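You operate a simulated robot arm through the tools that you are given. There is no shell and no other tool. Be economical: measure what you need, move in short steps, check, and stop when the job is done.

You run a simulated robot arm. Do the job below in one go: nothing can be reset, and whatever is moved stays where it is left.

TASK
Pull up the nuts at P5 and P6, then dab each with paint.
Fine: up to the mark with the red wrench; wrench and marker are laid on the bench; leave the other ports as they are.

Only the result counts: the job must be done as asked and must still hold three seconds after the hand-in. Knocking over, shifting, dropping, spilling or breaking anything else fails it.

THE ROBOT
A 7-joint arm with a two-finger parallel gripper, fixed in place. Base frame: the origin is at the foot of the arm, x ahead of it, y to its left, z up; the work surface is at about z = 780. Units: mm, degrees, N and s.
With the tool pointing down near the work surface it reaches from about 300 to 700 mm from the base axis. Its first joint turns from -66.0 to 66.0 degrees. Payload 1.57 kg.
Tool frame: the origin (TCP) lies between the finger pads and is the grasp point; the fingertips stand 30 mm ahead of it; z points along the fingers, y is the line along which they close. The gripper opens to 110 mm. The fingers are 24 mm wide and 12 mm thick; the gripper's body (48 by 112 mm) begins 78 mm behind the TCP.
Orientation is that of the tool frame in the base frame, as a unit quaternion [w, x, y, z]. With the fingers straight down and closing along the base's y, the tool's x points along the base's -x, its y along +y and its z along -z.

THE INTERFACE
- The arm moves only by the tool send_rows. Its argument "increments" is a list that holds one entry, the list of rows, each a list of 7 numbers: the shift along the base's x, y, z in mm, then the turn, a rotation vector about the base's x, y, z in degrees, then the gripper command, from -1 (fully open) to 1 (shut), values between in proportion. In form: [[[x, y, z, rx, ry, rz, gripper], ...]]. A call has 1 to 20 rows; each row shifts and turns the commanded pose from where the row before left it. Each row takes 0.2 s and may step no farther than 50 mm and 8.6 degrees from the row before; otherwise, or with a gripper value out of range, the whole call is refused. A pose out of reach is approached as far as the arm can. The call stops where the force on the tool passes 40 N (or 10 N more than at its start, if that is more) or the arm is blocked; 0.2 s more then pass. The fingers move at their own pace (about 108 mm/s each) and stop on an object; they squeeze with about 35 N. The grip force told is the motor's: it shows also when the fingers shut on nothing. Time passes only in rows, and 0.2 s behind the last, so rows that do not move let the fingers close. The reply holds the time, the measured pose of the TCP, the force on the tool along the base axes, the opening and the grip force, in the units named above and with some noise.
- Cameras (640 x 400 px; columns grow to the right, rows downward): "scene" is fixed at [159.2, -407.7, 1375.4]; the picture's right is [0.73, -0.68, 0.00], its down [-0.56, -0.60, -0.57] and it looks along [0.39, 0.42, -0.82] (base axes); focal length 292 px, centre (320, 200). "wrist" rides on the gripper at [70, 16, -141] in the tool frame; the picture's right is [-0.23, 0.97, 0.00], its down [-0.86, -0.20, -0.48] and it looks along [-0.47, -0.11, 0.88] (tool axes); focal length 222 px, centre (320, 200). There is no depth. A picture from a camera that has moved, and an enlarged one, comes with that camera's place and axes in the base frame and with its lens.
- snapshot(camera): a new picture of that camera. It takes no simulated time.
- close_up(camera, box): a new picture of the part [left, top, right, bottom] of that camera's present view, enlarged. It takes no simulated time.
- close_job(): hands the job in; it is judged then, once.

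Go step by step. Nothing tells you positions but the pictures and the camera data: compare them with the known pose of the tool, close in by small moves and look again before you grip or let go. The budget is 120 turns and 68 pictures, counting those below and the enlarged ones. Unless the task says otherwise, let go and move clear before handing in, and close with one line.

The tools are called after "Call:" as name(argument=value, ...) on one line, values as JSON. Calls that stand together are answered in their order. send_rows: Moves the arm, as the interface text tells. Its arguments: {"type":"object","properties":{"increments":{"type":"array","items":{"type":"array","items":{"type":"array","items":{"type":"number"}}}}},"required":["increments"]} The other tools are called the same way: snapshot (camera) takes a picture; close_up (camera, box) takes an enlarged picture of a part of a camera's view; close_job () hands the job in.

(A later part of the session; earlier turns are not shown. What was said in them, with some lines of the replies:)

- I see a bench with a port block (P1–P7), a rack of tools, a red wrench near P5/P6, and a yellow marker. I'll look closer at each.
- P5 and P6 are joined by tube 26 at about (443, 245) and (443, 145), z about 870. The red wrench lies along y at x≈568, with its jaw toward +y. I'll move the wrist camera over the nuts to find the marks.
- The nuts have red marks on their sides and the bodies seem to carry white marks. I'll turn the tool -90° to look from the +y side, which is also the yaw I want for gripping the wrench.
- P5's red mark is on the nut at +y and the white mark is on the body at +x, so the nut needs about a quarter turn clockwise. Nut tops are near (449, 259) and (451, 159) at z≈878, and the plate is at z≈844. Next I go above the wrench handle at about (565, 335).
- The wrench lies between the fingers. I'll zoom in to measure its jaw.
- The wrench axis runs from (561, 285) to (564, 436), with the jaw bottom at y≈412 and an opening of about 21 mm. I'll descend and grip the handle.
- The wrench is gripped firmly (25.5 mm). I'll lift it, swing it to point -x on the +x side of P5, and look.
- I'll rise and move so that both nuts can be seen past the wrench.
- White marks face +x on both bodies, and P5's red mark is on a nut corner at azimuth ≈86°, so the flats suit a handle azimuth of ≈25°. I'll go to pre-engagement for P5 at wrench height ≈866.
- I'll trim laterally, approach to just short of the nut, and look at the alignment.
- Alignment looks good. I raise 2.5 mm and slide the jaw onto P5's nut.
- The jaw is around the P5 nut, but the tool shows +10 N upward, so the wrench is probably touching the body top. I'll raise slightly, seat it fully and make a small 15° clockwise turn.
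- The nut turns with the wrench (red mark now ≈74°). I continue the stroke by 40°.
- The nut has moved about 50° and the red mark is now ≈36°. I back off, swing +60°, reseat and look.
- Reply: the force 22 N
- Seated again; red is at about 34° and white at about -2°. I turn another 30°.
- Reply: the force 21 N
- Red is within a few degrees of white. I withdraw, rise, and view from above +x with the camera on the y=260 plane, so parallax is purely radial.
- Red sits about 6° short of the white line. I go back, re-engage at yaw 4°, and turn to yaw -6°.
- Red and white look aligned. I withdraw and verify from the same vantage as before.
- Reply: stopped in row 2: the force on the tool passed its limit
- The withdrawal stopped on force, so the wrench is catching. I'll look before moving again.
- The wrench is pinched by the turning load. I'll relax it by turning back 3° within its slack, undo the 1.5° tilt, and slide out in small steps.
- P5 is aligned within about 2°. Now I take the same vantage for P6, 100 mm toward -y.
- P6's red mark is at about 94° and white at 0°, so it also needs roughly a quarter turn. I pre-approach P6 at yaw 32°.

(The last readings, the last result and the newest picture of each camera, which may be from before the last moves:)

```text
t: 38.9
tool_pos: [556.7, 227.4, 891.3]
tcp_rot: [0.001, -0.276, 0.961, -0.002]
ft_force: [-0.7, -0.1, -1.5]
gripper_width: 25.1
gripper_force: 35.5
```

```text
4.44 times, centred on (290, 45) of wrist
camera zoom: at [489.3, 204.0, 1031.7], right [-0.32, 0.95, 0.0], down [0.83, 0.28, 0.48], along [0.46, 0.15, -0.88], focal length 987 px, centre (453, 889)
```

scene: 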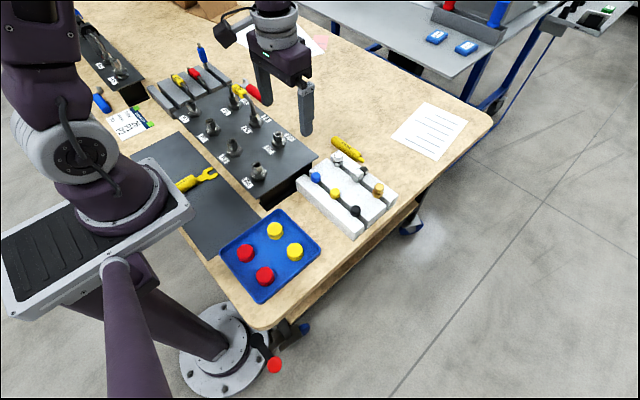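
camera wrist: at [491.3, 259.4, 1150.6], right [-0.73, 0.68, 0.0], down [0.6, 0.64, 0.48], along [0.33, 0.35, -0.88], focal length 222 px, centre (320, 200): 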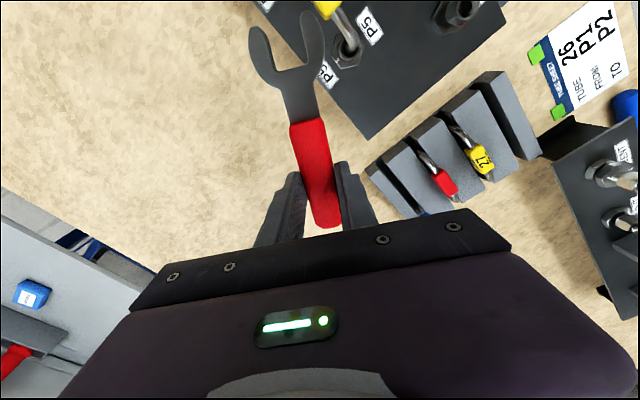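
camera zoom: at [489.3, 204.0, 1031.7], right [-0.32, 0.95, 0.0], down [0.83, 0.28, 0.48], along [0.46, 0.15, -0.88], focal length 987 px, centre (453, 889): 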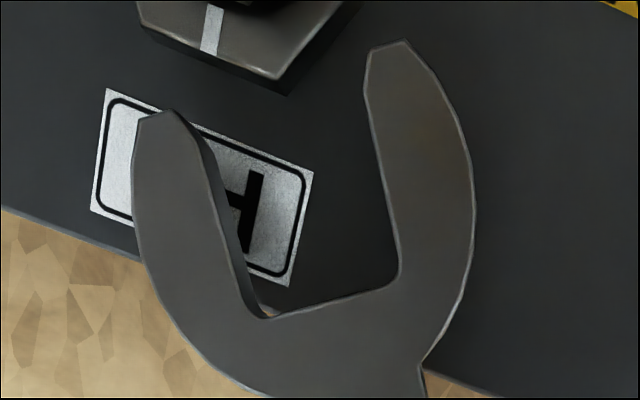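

Call:
send_rows(increments=[[[-5.34, -3.34, 0, 0, 0, 0, 1], [-5.34, -3.34, 0, 0, 0, 0, 1], [-5.34, -3.34, 0, 0, 0, 0, 1], [-5.34, -3.34, 0, 0, 0, 0, 1], [-5.34, -3.34, 0, 0, 0, 0, 1], [0, 0, 0, 0, 0, 0, 1], [4.08, -7.16, 0, 0, 0, -5, 1], [3.45, -7.49, 0, 0, 0, -5, 1], [0, 0, 0, 0, 0, 0, 1]]])

Call:
close_up(camera="wrist", box=[220, 0, 360, 90])

```text
t: 40.9
tool_pos: [536.1, 195.0, 889.9]
tcp_rot: [0.001, -0.19, 0.982, -0.002]
ft_force: [-8.0, 1.1, 8.0]
gripper_width: 25.3
gripper_force: 35.7
```

```text
4.44 times, centred on (290, 45) of wrist
camera zoom: at [465.1, 183.8, 1030.1], right [-0.15, 0.99, 0.0], down [0.87, 0.14, 0.48], along [0.47, 0.07, -0.88], focal length 987 px, centre (453, 889)
```

zoom: 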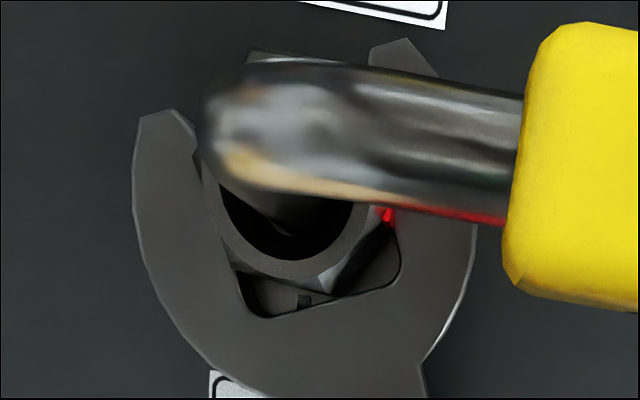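

Call:
send_rows(increments=[[[2.86, -8.04, 0, 0, 0, -5.2, 1], [2.12, -8.26, 0, 0, 0, -5.2, 1], [1.37, -8.42, 0, 0, 0, -5.2, 1], [0.59, -8.5, 0, 0, 0, -5.2, 1], [-0.18, -8.53, 0, 0, 0, -5.2, 1], [-0.95, -8.47, 0, 0, 0, -5.2, 1], [-1.71, -8.36, 0, 0, 0, -5.2, 1], [-2.47, -8.16, 0, 0, 0, -5.2, 1], [-3.19, -7.91, 0, 0, 0, -5.2, 1], [-3.9, -7.59, 0, 0, 0, -5.2, 1], [0, 0, 0, 0, 0, 0, 1], [2.33, 4.34, 0, 0, 0, 3, 1], [0, 0, 0, 0, 0, 0, 1]]])

Call:
close_up(camera="wrist", box=[220, 0, 360, 90])

```text
t: 43.6
tool_pos: [536.3, 117.3, 891.8]
tcp_rot: [0.003, 0.233, 0.973, -0.001]
ft_force: [1.9, 1.4, 1.2]
gripper_width: 25.3
gripper_force: 34.9
```

```text
4.44 times, centred on (290, 45) of wrist
camera zoom: at [480.8, 163.1, 1031.6], right [0.65, 0.76, 0.0], down [0.67, -0.56, 0.48], along [0.37, -0.31, -0.87], focal length 987 px, centre (453, 889)
```

zoom: 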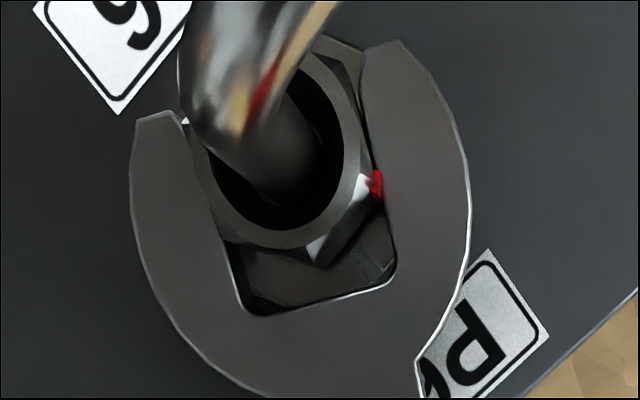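

Call:
send_rows(increments=[[[4.45, -2.3, 0, 0, 0, 0, 1], [4.45, -2.3, 0, 0, 0, 0, 1], [4.45, -2.3, 0, 0, 0, 0, 1], [17.8, -9, 0, 0, 0, 0, 1], [6, 16, 0, 0, 0, 7.5, 1], [6, 16, 0, 0, 0, 7.5, 1], [6, 16, 0, 0, 0, 7.5, 1], [6, 16, 0, 0, 0, 7.5, 1], [-8.75, 16, 0, 0, 0, 7.5, 1], [-8.75, 16, 0, 0, 0, 7.5, 1], [-8.75, 16, 0, 0, 0, 7.5, 1], [-8.75, 16, 0, 0, 0, 7.5, 1], [0, 0, 0, 0, 0, 0, 1]]])

```text
t: 46.5
tool_pos: [555.7, 228.9, 889.6]
tcp_rot: [0.003, -0.284, 0.959, -0.001]
ft_force: [0.4, -0.6, -1.4]
gripper_width: 25.5
gripper_force: 35.1
```

Call:
send_rows(increments=[[[-5.2, -3.38, 0, 0, 0, 0, 1], [-5.2, -3.38, 0, 0, 0, 0, 1], [-5.2, -3.38, 0, 0, 0, 0, 1], [-5.2, -3.38, 0, 0, 0, 0, 1], [-5.2, -3.38, 0, 0, 0, 0, 1], [0, 0, 0, 0, 0, 0, 1], [3.99, -6.72, 0, 0, 0, -4.714, 1], [3.41, -7.03, 0, 0, 0, -4.714, 1], [2.83, -7.28, 0, 0, 0, -4.714, 1], [2.22, -7.5, 0, 0, 0, -4.714, 1], [1.6, -7.64, 0, 0, 0, -4.714, 1], [0.96, -7.77, 0, 0, 0, -4.714, 1], [0.32, -7.8, 0, 0, 0, -4.714, 1], [0, 0, 0, 0, 0, 0, 1]]])

Call:
close_up(camera="wrist", box=[260, 10, 310, 90])

```text
t: 49.5
tool_pos: [544.4, 160.8, 889.6]
tcp_rot: [0.002, 0.0, 1.0, -0.001]
ft_force: [-1.0, 5.3, -3.5]
gripper_width: 25.6
gripper_force: 34.8
```

```text
5.00 times, centred on (285, 50) of wrist
camera zoom: at [474.1, 177.1, 1030.8], right [0.23, 0.97, 0.0], down [0.85, -0.2, 0.48], along [0.47, -0.11, -0.88], focal length 1111 px, centre (495, 950)
```

zoom: 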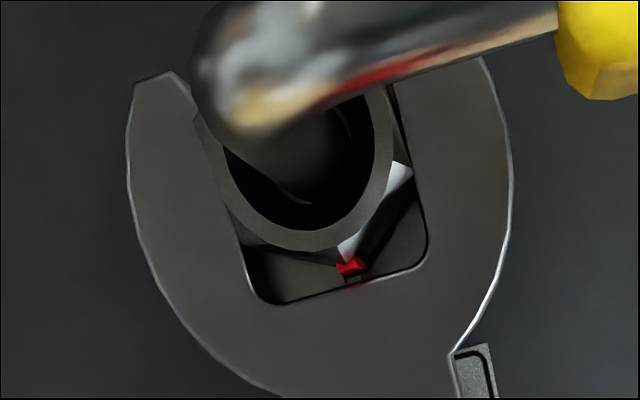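

Same picture as P5 before its last 6°. I turn P6 by 5.8°, relax 3°, slide out, rise, and verify.

Call:
send_rows(increments=[[[-0.1, -4.8, 0, 0, 0, -2.9, 1], [-0.36, -4.8, 0, 0, 0, -2.9, 1], [0, 0, 0, 0, 0, 0, 1], [0, 0, 0, 0, 0, 0, 1], [0.2, 2.5, 0, 0, 0, 1.5, 1], [0.2, 2.5, 0, 0, 0, 1.5, 1], [0, 0, 0, 0, 0, 0, 1], [5, -0.3, 0, 0, 0, 0, 1], [5, -0.3, 0, 0, 0, 0, 1], [5, -0.3, 0, 0, 0, 0, 1], [10, -0.4, 0, 0, 0, 0, 1], [15, -0.5, 0, 0, 0, 0, 1], [0, 0, 0, 0, 0, 0, 1]]])

```text
t: 52.2
tool_pos: [584.8, 154.0, 890.1]
tcp_rot: [0.002, 0.024, 1.0, -0.002]
ft_force: [0.7, 1.4, -1.3]
gripper_width: 25.3
gripper_force: 34.8
```

Call:
send_rows(increments=[[[0, 0, 40, 0, 0, 0, 1], [0, 0, 40, 0, 0, 0, 1], [0, 0, 40, 0, 0, 0, 1], [-5.6, 7.25, 0, 0, 0, 7.85, 1], [-5.6, 7.25, 0, 0, 0, 7.85, 1], [-5.6, 7.25, 0, 0, 0, 7.85, 1], [-5.6, 7.25, 0, 0, 0, 7.85, 1], [-5.6, 7.25, 0, 0, 0, 7.85, 1], [-5.6, 7.25, 0, 0, 0, 7.85, 1], [-5.6, 7.25, 0, 0, 0, 7.85, 1], [-5.6, 7.25, 0, 0, 0, 7.85, 1], [0, 0, 0, 0, 0, 0, 1]]])

Call:
close_up(camera="wrist", box=[310, 20, 380, 80])

```text
t: 54.9
tool_pos: [539.0, 211.1, 1010.7]
tcp_rot: [0.002, -0.502, 0.865, -0.001]
ft_force: [-1.0, -0.4, -1.4]
gripper_width: 25.0
gripper_force: 34.6
```

```text
6.67 times, centred on (345, 50) of wrist
camera zoom: at [489.6, 158.6, 1150.7], right [-0.73, 0.68, 0.0], down [0.6, 0.64, 0.48], along [0.33, 0.35, -0.88], focal length 1481 px, centre (153, 1200)
```

zoom: 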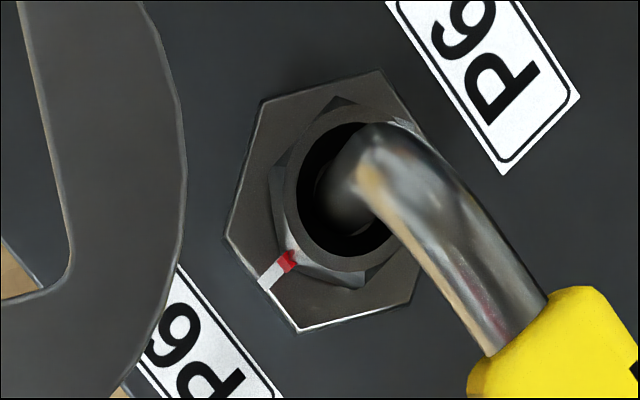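

P6 is aligned as well. Next I lay the wrench on the clear bench at about (595, 235), turning on to yaw 90°, which also suits gripping the marker.

Call:
send_rows(increments=[[[14, 6, 0, 0, 0, 7.5, 1], [14, 6, 0, 0, 0, 7.5, 1], [14, 6, 0, 0, 0, 7.5, 1], [14, 6, 0, 0, 0, 7.5, 1], [0, 0, -36, 0, 0, 0, 1], [0, 0, -36, 0, 0, 0, 1], [0, 0, -36, 0, 0, 0, 1], [0, 0, -36, 0, 0, 0, 1], [0, 0, -36, 0, 0, 0, 1], [0, 0, -10, 0, 0, 0, 1], [0, 0, 0, 0, 0, 0, 1]]])

Call:
snapshot(camera="scene")

```text
t: 57.2
tool_pos: [595.7, 236.3, 818.8]
tcp_rot: [-0.002, 0.708, -0.706, 0.001]
ft_force: [0.0, -0.7, -1.4]
gripper_width: 25.2
gripper_force: 34.8
```

```text
22 pictures are left
```

scene: 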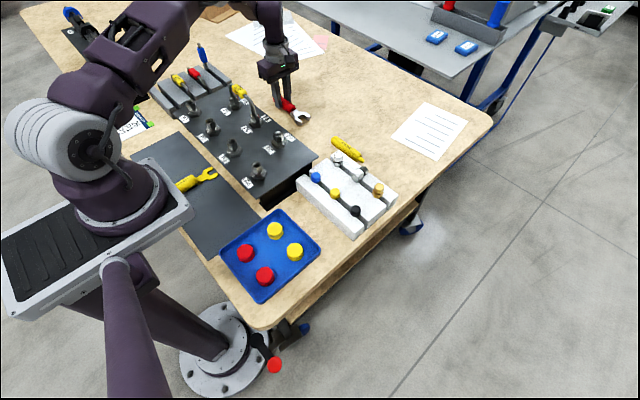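

Clear spot. I lower the last few mm gently and release.

Call:
send_rows(increments=[[[0, 0, -2, 0, 0, 0, 1], [0, 0, -1.5, 0, 0, 0, 1], [0, 0, -1, 0, 0, 0, 1], [0, 0, 0, 0, 0, 0, 1]]])

```text
t: 58.2
tool_pos: [596.2, 234.6, 815.0]
tcp_rot: [-0.004, 0.707, -0.707, 0.001]
ft_force: [-5.2, -4.3, 26.5]
gripper_width: 25.2
gripper_force: 34.6
```

The wrench is on the bench. I release, then lift.

Call:
send_rows(increments=[[[0, 0, 1, 0, 0, 0, 0.3], [0, 0, 0, 0, 0, 0, 0], [0, 0, 0, 0, 0, 0, -0.1], [0, 0, 30, 0, 0, 0, -0.1], [0, 0, 40, 0, 0, 0, -0.1], [0, -40, 40, 0, 0, 0, -0.1], [0, -45, 0, 0, 0, 0, -0.1], [0, -45, 0, 0, 0, 0, -0.1], [0, -45, 0, 0, 0, 0, -0.1], [0, -40, 0, 0, 0, 0, -0.1], [3, -45, 0, 0, 0, 0, -0.1], [0, 0, 0, 0, 0, 0, -0.1]]])

Call:
snapshot(camera="wrist")

```text
refused: row 6 steps farther than a row can; nothing moved
```

```text
21 pictures are left
camera wrist: at [578.6, 164.4, 956.4], right [-0.97, 0.23, -0.01], down [0.2, 0.85, 0.48], along [0.11, 0.47, -0.88], focal length 222 px, centre (320, 200)
```

wrist: 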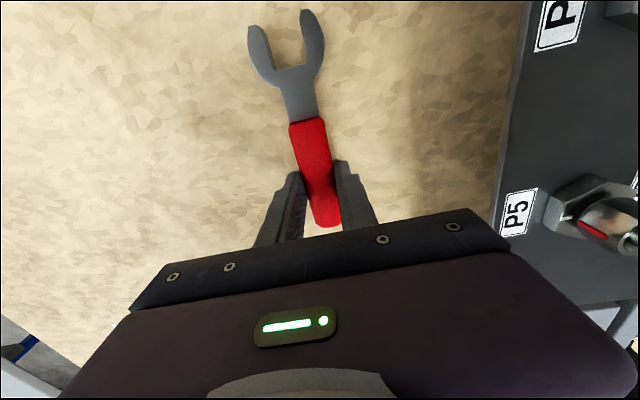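

Call:
send_rows(increments=[[[0, 0, 1, 0, 0, 0, 0.3], [0, 0, 0, 0, 0, 0, 0], [0, 0, 0, 0, 0, 0, -0.1], [0, 0, 30, 0, 0, 0, -0.1], [0, 0, 40, 0, 0, 0, -0.1], [0, 0, 40, 0, 0, 0, -0.1], [0, -45, 0, 0, 0, 0, -0.1], [0, -45, 0, 0, 0, 0, -0.1], [0, -45, 0, 0, 0, 0, -0.1], [0, -45, 0, 0, 0, 0, -0.1], [3, -40, 0, 0, 0, 0, -0.1], [0, -40, 0, 0, 0, 0, -0.1], [0, 0, 0, 0, 0, 0, -0.1]]])

Call:
snapshot(camera="wrist")

```text
t: 61.0
tool_pos: [598.9, -25.0, 926.1]
tcp_rot: [-0.002, 0.708, -0.706, 0.001]
ft_force: [0.1, -0.3, -0.3]
gripper_width: 60.4
gripper_force: 0.2
```

```text
20 pictures are left
camera wrist: at [582.5, -96.2, 1066.9], right [-0.97, 0.23, 0.0], down [0.2, 0.85, 0.48], along [0.11, 0.47, -0.88], focal length 222 px, centre (320, 200)
```

wrist: 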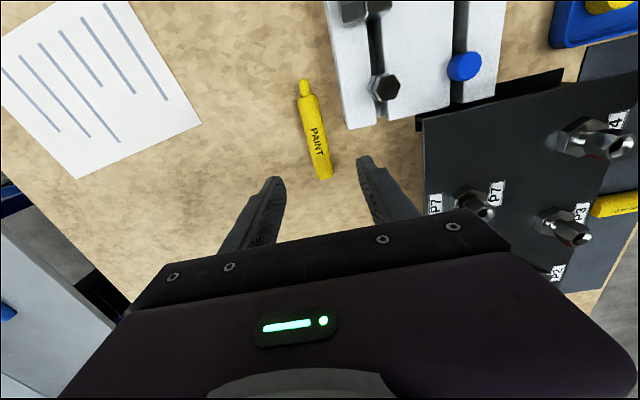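

The paint marker runs from (603, 20) to its narrow tip at (599, -96), about 22 mm thick. I grip it near the back at y≈-12.

Call:
send_rows(increments=[[[3, 13, 0, 0, 0, -2, 0.05], [0, 0, -35, 0, 0, 0, 0.05], [0, 0, -35, 0, 0, 0, 0.05], [0, 0, -30, 0, 0, 0, 0.05], [0, 0, -12, 0, 0, 0, 0.05], [0, 0, 0, 0, 0, 0, 0.05]]])

Call:
close_up(camera="wrist", box=[220, 0, 420, 240])

```text
t: 62.5
tool_pos: [602.7, -13.1, 814.0]
tcp_rot: [0.002, -0.695, 0.719, 0.0]
ft_force: [0.4, -0.3, -0.2]
gripper_width: 52.4
gripper_force: 0.1
```

```text
1.67 times, centred on (320, 120) of wrist
camera zoom: at [583.1, -83.4, 954.6], right [-0.97, 0.26, 0.0], down [0.23, 0.85, 0.48], along [0.13, 0.46, -0.88], focal length 370 px, centre (320, 333)
```

zoom: 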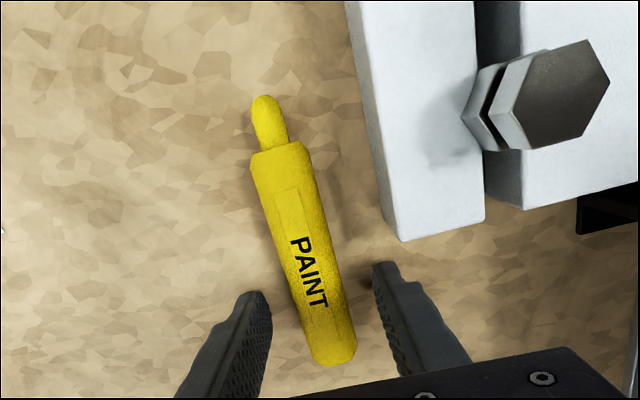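

Call:
send_rows(increments=[[[0, 0, 0, 0, 0, 0, 1], [0, 0, 0, 0, 0, 0, 1], [0, 0, 0, 0, 0, 0, 1], [0, 0, 20, 0, 0, 0, 1], [0, 0, 40, 0, 0, 0, 1], [0, 0, 40, 0, 0, 0, 1], [0, 0, 0, 0, 0, 0, 1]]])

Call:
close_up(camera="wrist", box=[220, 0, 420, 240])

```text
t: 64.0
tool_pos: [600.9, -11.1, 913.3]
tcp_rot: [0.003, -0.696, 0.719, 0.0]
ft_force: [-0.4, -0.8, -0.4]
gripper_width: 22.6
gripper_force: 34.8
```

```text
1.67 times, centred on (320, 120) of wrist
camera zoom: at [582.4, -81.6, 1054.4], right [-0.97, 0.26, 0.0], down [0.23, 0.85, 0.48], along [0.13, 0.46, -0.88], focal length 370 px, centre (320, 333)
```

zoom: 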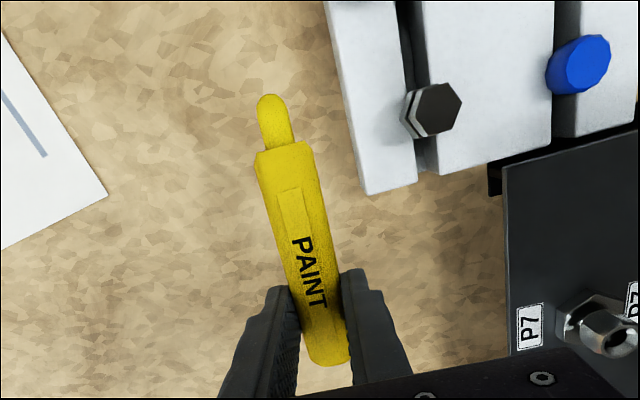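

Marker held, with its tip 86 mm ahead of the TCP. I'll dab the +30° flat of each nut, and go first to the pre-dab pose at P6.

Call:
send_rows(increments=[[[0, 0, 40, 0, 0, 0, 1], [-5.3, 29.2, 0, 0, 0, -7.25, 1], [-5.3, 29.2, 0, 0, 0, -7.25, 1], [-5.3, 29.2, 0, 0, 0, -7.25, 1], [-5.3, 29.2, 0, 0, 0, -7.25, 1], [-5.3, 29.2, 0, 0, 0, -7.25, 1], [-5.3, 29.2, 0, 0, 0, -7.25, 1], [-5.3, 29.2, 0, 0, 0, -7.25, 1], [-5.3, 29.2, 0, 0, 0, -7.25, 1], [0, 0, -31, 0, 0, 0, 1], [0, 0, -31, 0, 0, 0, 1], [0, 0, 0, 0, 0, 0, 1]]])

Call:
close_up(camera="wrist", box=[220, 0, 420, 120])

```text
t: 66.7
tool_pos: [559.1, 222.6, 892.9]
tcp_rot: [0.002, -0.259, 0.966, -0.002]
ft_force: [-0.1, -0.4, -0.1]
gripper_width: 22.9
gripper_force: 35.0
```

```text
3.20 times, centred on (320, 60) of wrist
camera zoom: at [490.4, 201.1, 1033.4], right [-0.29, 0.96, 0.0], down [0.84, 0.26, 0.48], along [0.46, 0.14, -0.88], focal length 711 px, centre (320, 648)
```

zoom: 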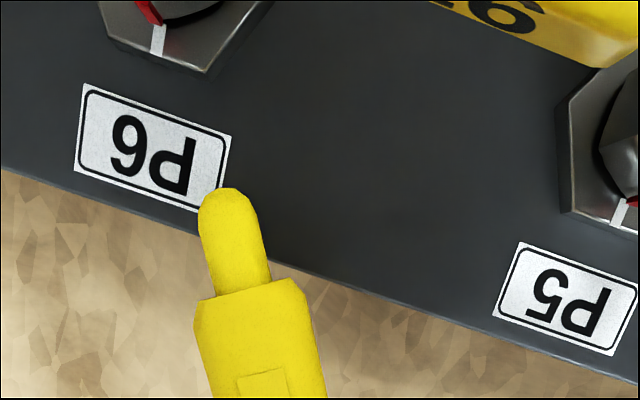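

Call:
send_rows(increments=[[[-6.4, -3.6, 0, 0, 0, 0, 1], [-6.4, -3.6, 0, 0, 0, 0, 1], [-6.3, -3.6, 0, 0, 0, 0, 1], [-1.3, -0.75, 0, 0, 0, 0, 1], [-1.3, -0.75, 0, 0, 0, 0, 1], [-1.3, -0.75, 0, 0, 0, 0, 1], [0, 0, 0, 0, 0, 0, 1]]])

Call:
close_up(camera="wrist", box=[220, 0, 420, 120])

```text
t: 68.2
tool_pos: [534.9, 209.5, 891.7]
tcp_rot: [0.002, -0.26, 0.966, -0.003]
ft_force: [0.5, 0.1, 0.1]
gripper_width: 22.6
gripper_force: 35.4
```

```text
3.20 times, centred on (320, 60) of wrist
camera zoom: at [466.3, 188.5, 1032.7], right [-0.29, 0.96, 0.0], down [0.84, 0.26, 0.48], along [0.46, 0.14, -0.88], focal length 711 px, centre (320, 648)
```

zoom: 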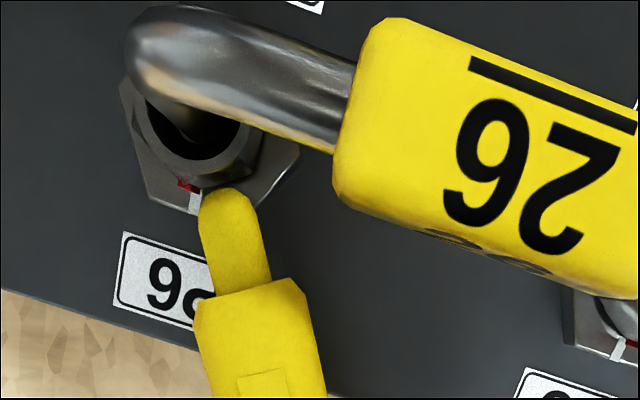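

Call:
send_rows(increments=[[[-0.87, -0.5, 0, 0, 0, 0, 1], [-0.87, -0.5, 0, 0, 0, 0, 1], [-0.87, -0.5, 0, 0, 0, 0, 1], [0, 0, 0, 0, 0, 0, 1]]])

```text
t: 69.2
tool_pos: [533.2, 208.3, 892.7]
tcp_rot: [0.003, -0.26, 0.966, -0.001]
ft_force: [6.9, 5.3, 2.3]
gripper_width: 22.9
gripper_force: 34.9
```

Contact at about 9 N. I hold briefly, then retract and check for paint.

Call:
send_rows(increments=[[[-0.4, -0.2, 0, 0, 0, 0, 1], [0, 0, 0, 0, 0, 0, 1], [0, 0, 0, 0, 0, 0, 1], [0, 0, 0, 0, 0, 0, 1], [4, 2.3, 0, 0, 0, 0, 1], [6, 3.5, 0, 0, 0, 0, 1], [14, 8, 0, 0, 0, 0, 1], [0, 0, 0, 0, 0, 0, 1]]])

Call:
close_up(camera="scene", box=[230, 75, 290, 125])

Call:
close_up(camera="wrist", box=[220, 0, 320, 60])

```text
t: 71.0
tool_pos: [555.0, 220.7, 890.7]
tcp_rot: [0.001, -0.258, 0.966, -0.001]
ft_force: [-0.1, 0.7, -0.7]
gripper_width: 22.5
gripper_force: 34.6
```

```text
8.00 times, centred on (260, 100) of scene
camera zoom: at [159.2, -407.7, 1375.4], right [0.73, -0.68, 0.0], down [-0.56, -0.6, -0.57], along [0.39, 0.42, -0.82], focal length 2339 px, centre (800, 1000)
```

zoom: 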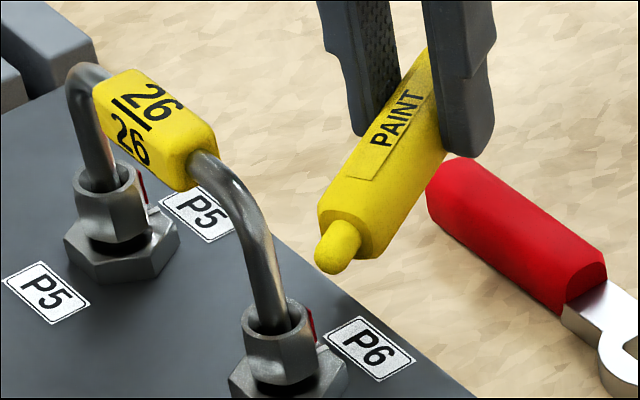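

```text
6.40 times, centred on (270, 30) of wrist
camera zoom: at [486.7, 199.9, 1031.9], right [-0.29, 0.96, 0.0], down [0.84, 0.26, 0.48], along [0.46, 0.14, -0.88], focal length 1422 px, centre (640, 1288)
```

zoom: 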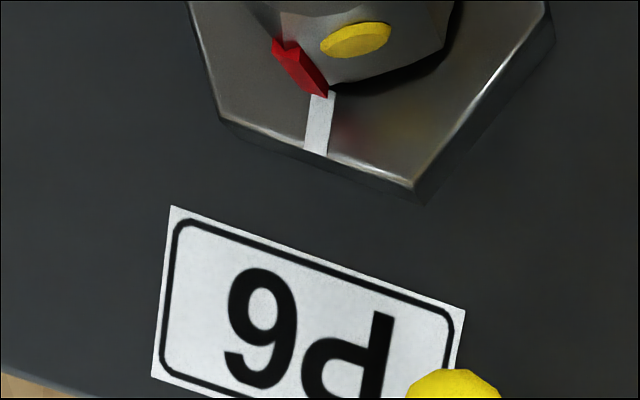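

P6 carries a yellow dab, and its red and white lines are aligned. I do the same at P5, 100 mm toward +y.

Call:
send_rows(increments=[[[8, 20, 0, 0, 0, 0, 1], [0, 30, 0, 0, 0, 0, 1], [0, 30, 0, 0, 0, 0, 1], [-8, 20, 0, 0, 0, 0, 1], [-6.4, -3.7, 0, 0, 0, 0, 1], [-6.4, -3.7, 0, 0, 0, 0, 1], [-3.5, -2, 0, 0, 0, 0, 1], [-1.7, -1, 0, 0, 0, 0, 1], [-0.87, -0.5, 0, 0, 0, 0, 1], [0, 0, 0, 0, 0, 0, 1]]])

Call:
close_up(camera="wrist", box=[220, 0, 320, 60])

```text
t: 73.2
tool_pos: [537.5, 310.5, 893.0]
tcp_rot: [0.002, -0.26, 0.966, -0.001]
ft_force: [-0.5, -0.2, -0.2]
gripper_width: 22.8
gripper_force: 34.9
```

```text
6.40 times, centred on (270, 30) of wrist
camera zoom: at [468.5, 288.9, 1033.0], right [-0.29, 0.96, 0.0], down [0.84, 0.26, 0.48], along [0.46, 0.14, -0.88], focal length 1422 px, centre (640, 1288)
```

zoom: 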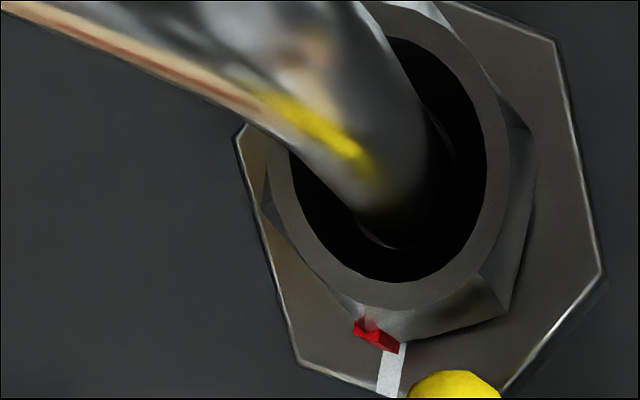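

Call:
send_rows(increments=[[[-1.7, -1, 0, 0, 0, 0, 1], [-0.87, -0.5, 0, 0, 0, 0, 1], [-0.87, -0.5, 0, 0, 0, 0, 1], [-0.87, -0.5, 0, 0, 0, 0, 1], [0, 0, 0, 0, 0, 0, 1]]])

```text
t: 74.5
tool_pos: [533.6, 308.1, 891.9]
tcp_rot: [0.002, -0.259, 0.966, -0.001]
ft_force: [3.4, 1.6, -2.0]
gripper_width: 22.6
gripper_force: 35.4
```

Call:
send_rows(increments=[[[-0.7, -0.4, 0, 0, 0, 0, 1], [0, 0, 0, 0, 0, 0, 1], [0, 0, 0, 0, 0, 0, 1], [0, 0, 0, 0, 0, 0, 1], [4, 2.3, 0, 0, 0, 0, 1], [6, 3.5, 0, 0, 0, 0, 1], [14, 8, 0, 0, 0, 0, 1], [0, 0, 0, 0, 0, 0, 1]]])

Call:
close_up(camera="wrist", box=[220, 0, 320, 60])

```text
t: 76.2
tool_pos: [555.5, 321.6, 892.9]
tcp_rot: [0.001, -0.26, 0.965, -0.002]
ft_force: [0.0, -0.6, -0.1]
gripper_width: 22.9
gripper_force: 35.4
```

```text
6.40 times, centred on (270, 30) of wrist
camera zoom: at [487.1, 299.7, 1034.3], right [-0.29, 0.96, 0.0], down [0.84, 0.26, 0.48], along [0.46, 0.14, -0.88], focal length 1422 px, centre (640, 1288)
```

zoom: 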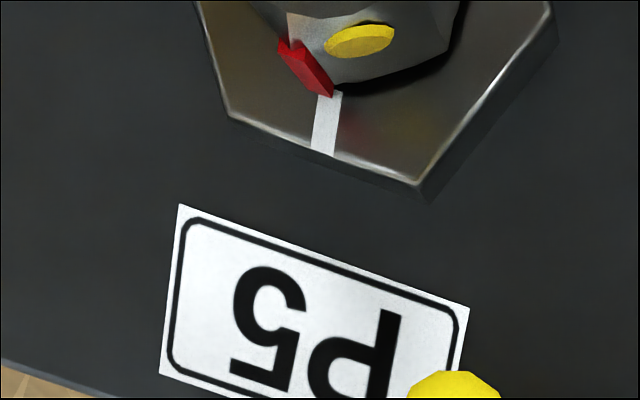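

Both nuts are marked. I carry the marker back to its original spot and lower it.

Call:
send_rows(increments=[[[10, 0, 45, 0, 0, 0, 1], [4, -37, 0, 0, 0, 6.44, 1], [4, -37, 0, 0, 0, 6.44, 1], [4, -37, 0, 0, 0, 6.44, 1], [4, -37, 0, 0, 0, 6.44, 1], [4, -37, 0, 0, 0, 6.44, 1], [4, -37, 0, 0, 0, 6.44, 1], [4, -37, 0, 0, 0, 6.44, 1], [4, -37, 0, 0, 0, 6.44, 1], [4, -37, 0, 0, 0, 6.44, 1], [0, 0, -40, 0, 0, 0, 1], [0, 0, -40, 0, 0, 0, 1], [0, 0, -35, 0, 0, 0, 1], [0, 0, 0, 0, 0, 0, 1]]])

Call:
snapshot(camera="wrist")

```text
t: 79.2
tool_pos: [599.5, -11.3, 822.4]
tcp_rot: [0.002, -0.694, 0.72, 0.0]
ft_force: [0.8, 0.2, -1.0]
gripper_width: 22.8
gripper_force: 35.7
```

```text
11 pictures are left
camera wrist: at [580.4, -82.4, 962.8], right [-0.97, 0.26, 0.0], down [0.23, 0.85, 0.48], along [0.13, 0.46, -0.88], focal length 222 px, centre (320, 200)
```

wrist: 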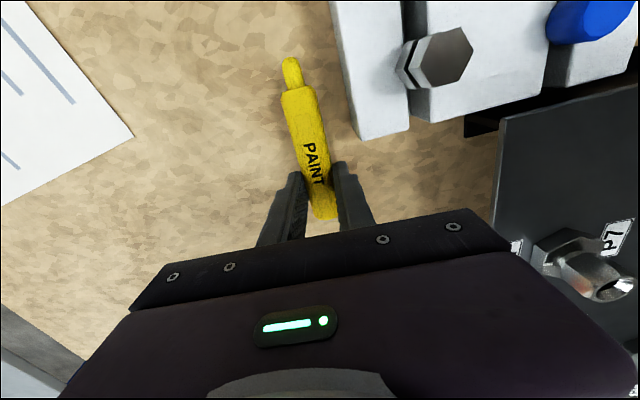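

Call:
send_rows(increments=[[[2, 0, -3, 0, 0, 0, 1], [0, 0, -2, 0, 0, 0, 1], [0, 0, -1.5, 0, 0, 0, 1], [0, 0, -1, 0, 0, 0, 1], [0, 0, 0, 0, 0, 0, 1]]])

```text
t: 80.5
tool_pos: [603.7, -10.7, 814.1]
tcp_rot: [0.002, -0.695, 0.719, 0.0]
ft_force: [-0.5, 0.2, -0.1]
gripper_width: 22.8
gripper_force: 35.0
```

Call:
send_rows(increments=[[[0, 0, -0.7, 0, 0, 0, 1], [0, 0, -0.7, 0, 0, 0, 1], [0, 0, -0.7, 0, 0, 0, 1], [0, 0, 0, 0, 0, 0, 1]]])

```text
t: 81.5
tool_pos: [605.7, -11.3, 814.9]
tcp_rot: [0.003, -0.695, 0.719, -0.001]
ft_force: [-5.2, -0.4, 13.5]
gripper_width: 22.7
gripper_force: 35.4
stopped in row 4: the force on the tool passed its limit (the readings are from after the stop); the commanded pose is now the measured one
```

The marker is touching the bench. I open gently and lift away.

Call:
send_rows(increments=[[[0, 0, 0, 0, 0, 0, 0.5], [0, 0, 0, 0, 0, 0, 0.4], [0, 0, 0, 0, 0, 0, 0.2], [0, 0, 0, 0, 0, 0, 0.1], [0, 0, 15, 0, 0, 0, 0.1], [0, 0, 30, 0, 0, 0, 0.1], [0, 0, 40, 0, 0, 0, 0.1], [0, 0, 40, 0, 0, 0, 0.1], [0, 0, 40, 0, 0, 0, 0.1], [0, 0, 0, 0, 0, 0, 0.1]]])

Call:
snapshot(camera="wrist")

Call:
snapshot(camera="scene")

```text
t: 83.7
tool_pos: [606.1, -9.9, 977.8]
tcp_rot: [0.002, -0.695, 0.719, -0.001]
ft_force: [0.4, 0.9, -0.6]
gripper_width: 49.6
gripper_force: 0.1
```

```text
10 pictures are left
camera wrist: at [586.7, -81.4, 1118.1], right [-0.97, 0.26, 0.0], down [0.23, 0.85, 0.48], along [0.13, 0.46, -0.88], focal length 222 px, centre (320, 200)
```

wrist: 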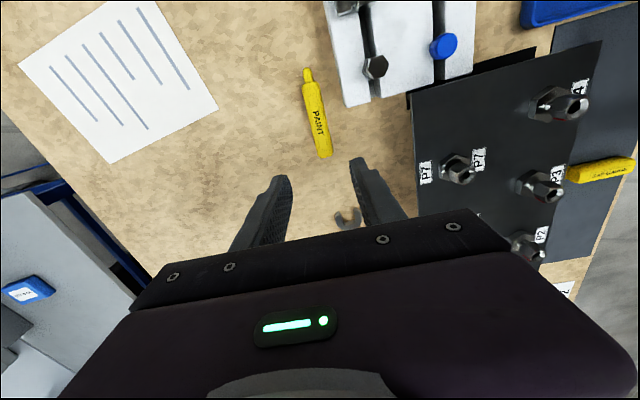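

```text
9 pictures are left
```

scene: 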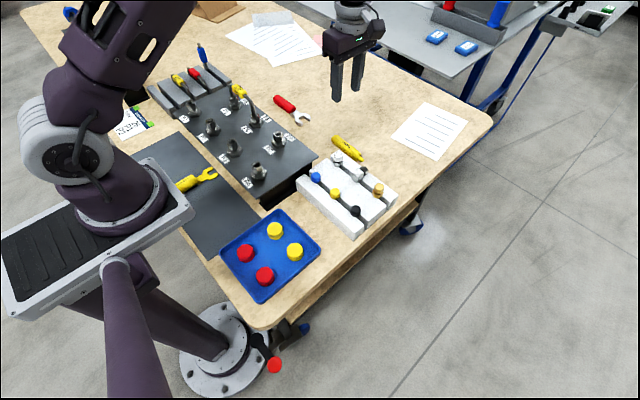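

Both nuts are pulled up to the mark and dabbed, the wrench and marker lie on the bench, and the arm is clear. I hand in now.

Call:
close_job()

```text
The job is handed in.
```

I tightened the nuts at P5 and P6 to their marks with the red wrench and dabbed each with paint; the wrench and marker are on the bench and I didn't touch the other ports. The tube sheet on the bench lists tube 26 as P1 to P2, but it is fitted at P5–P6, and I left it there.
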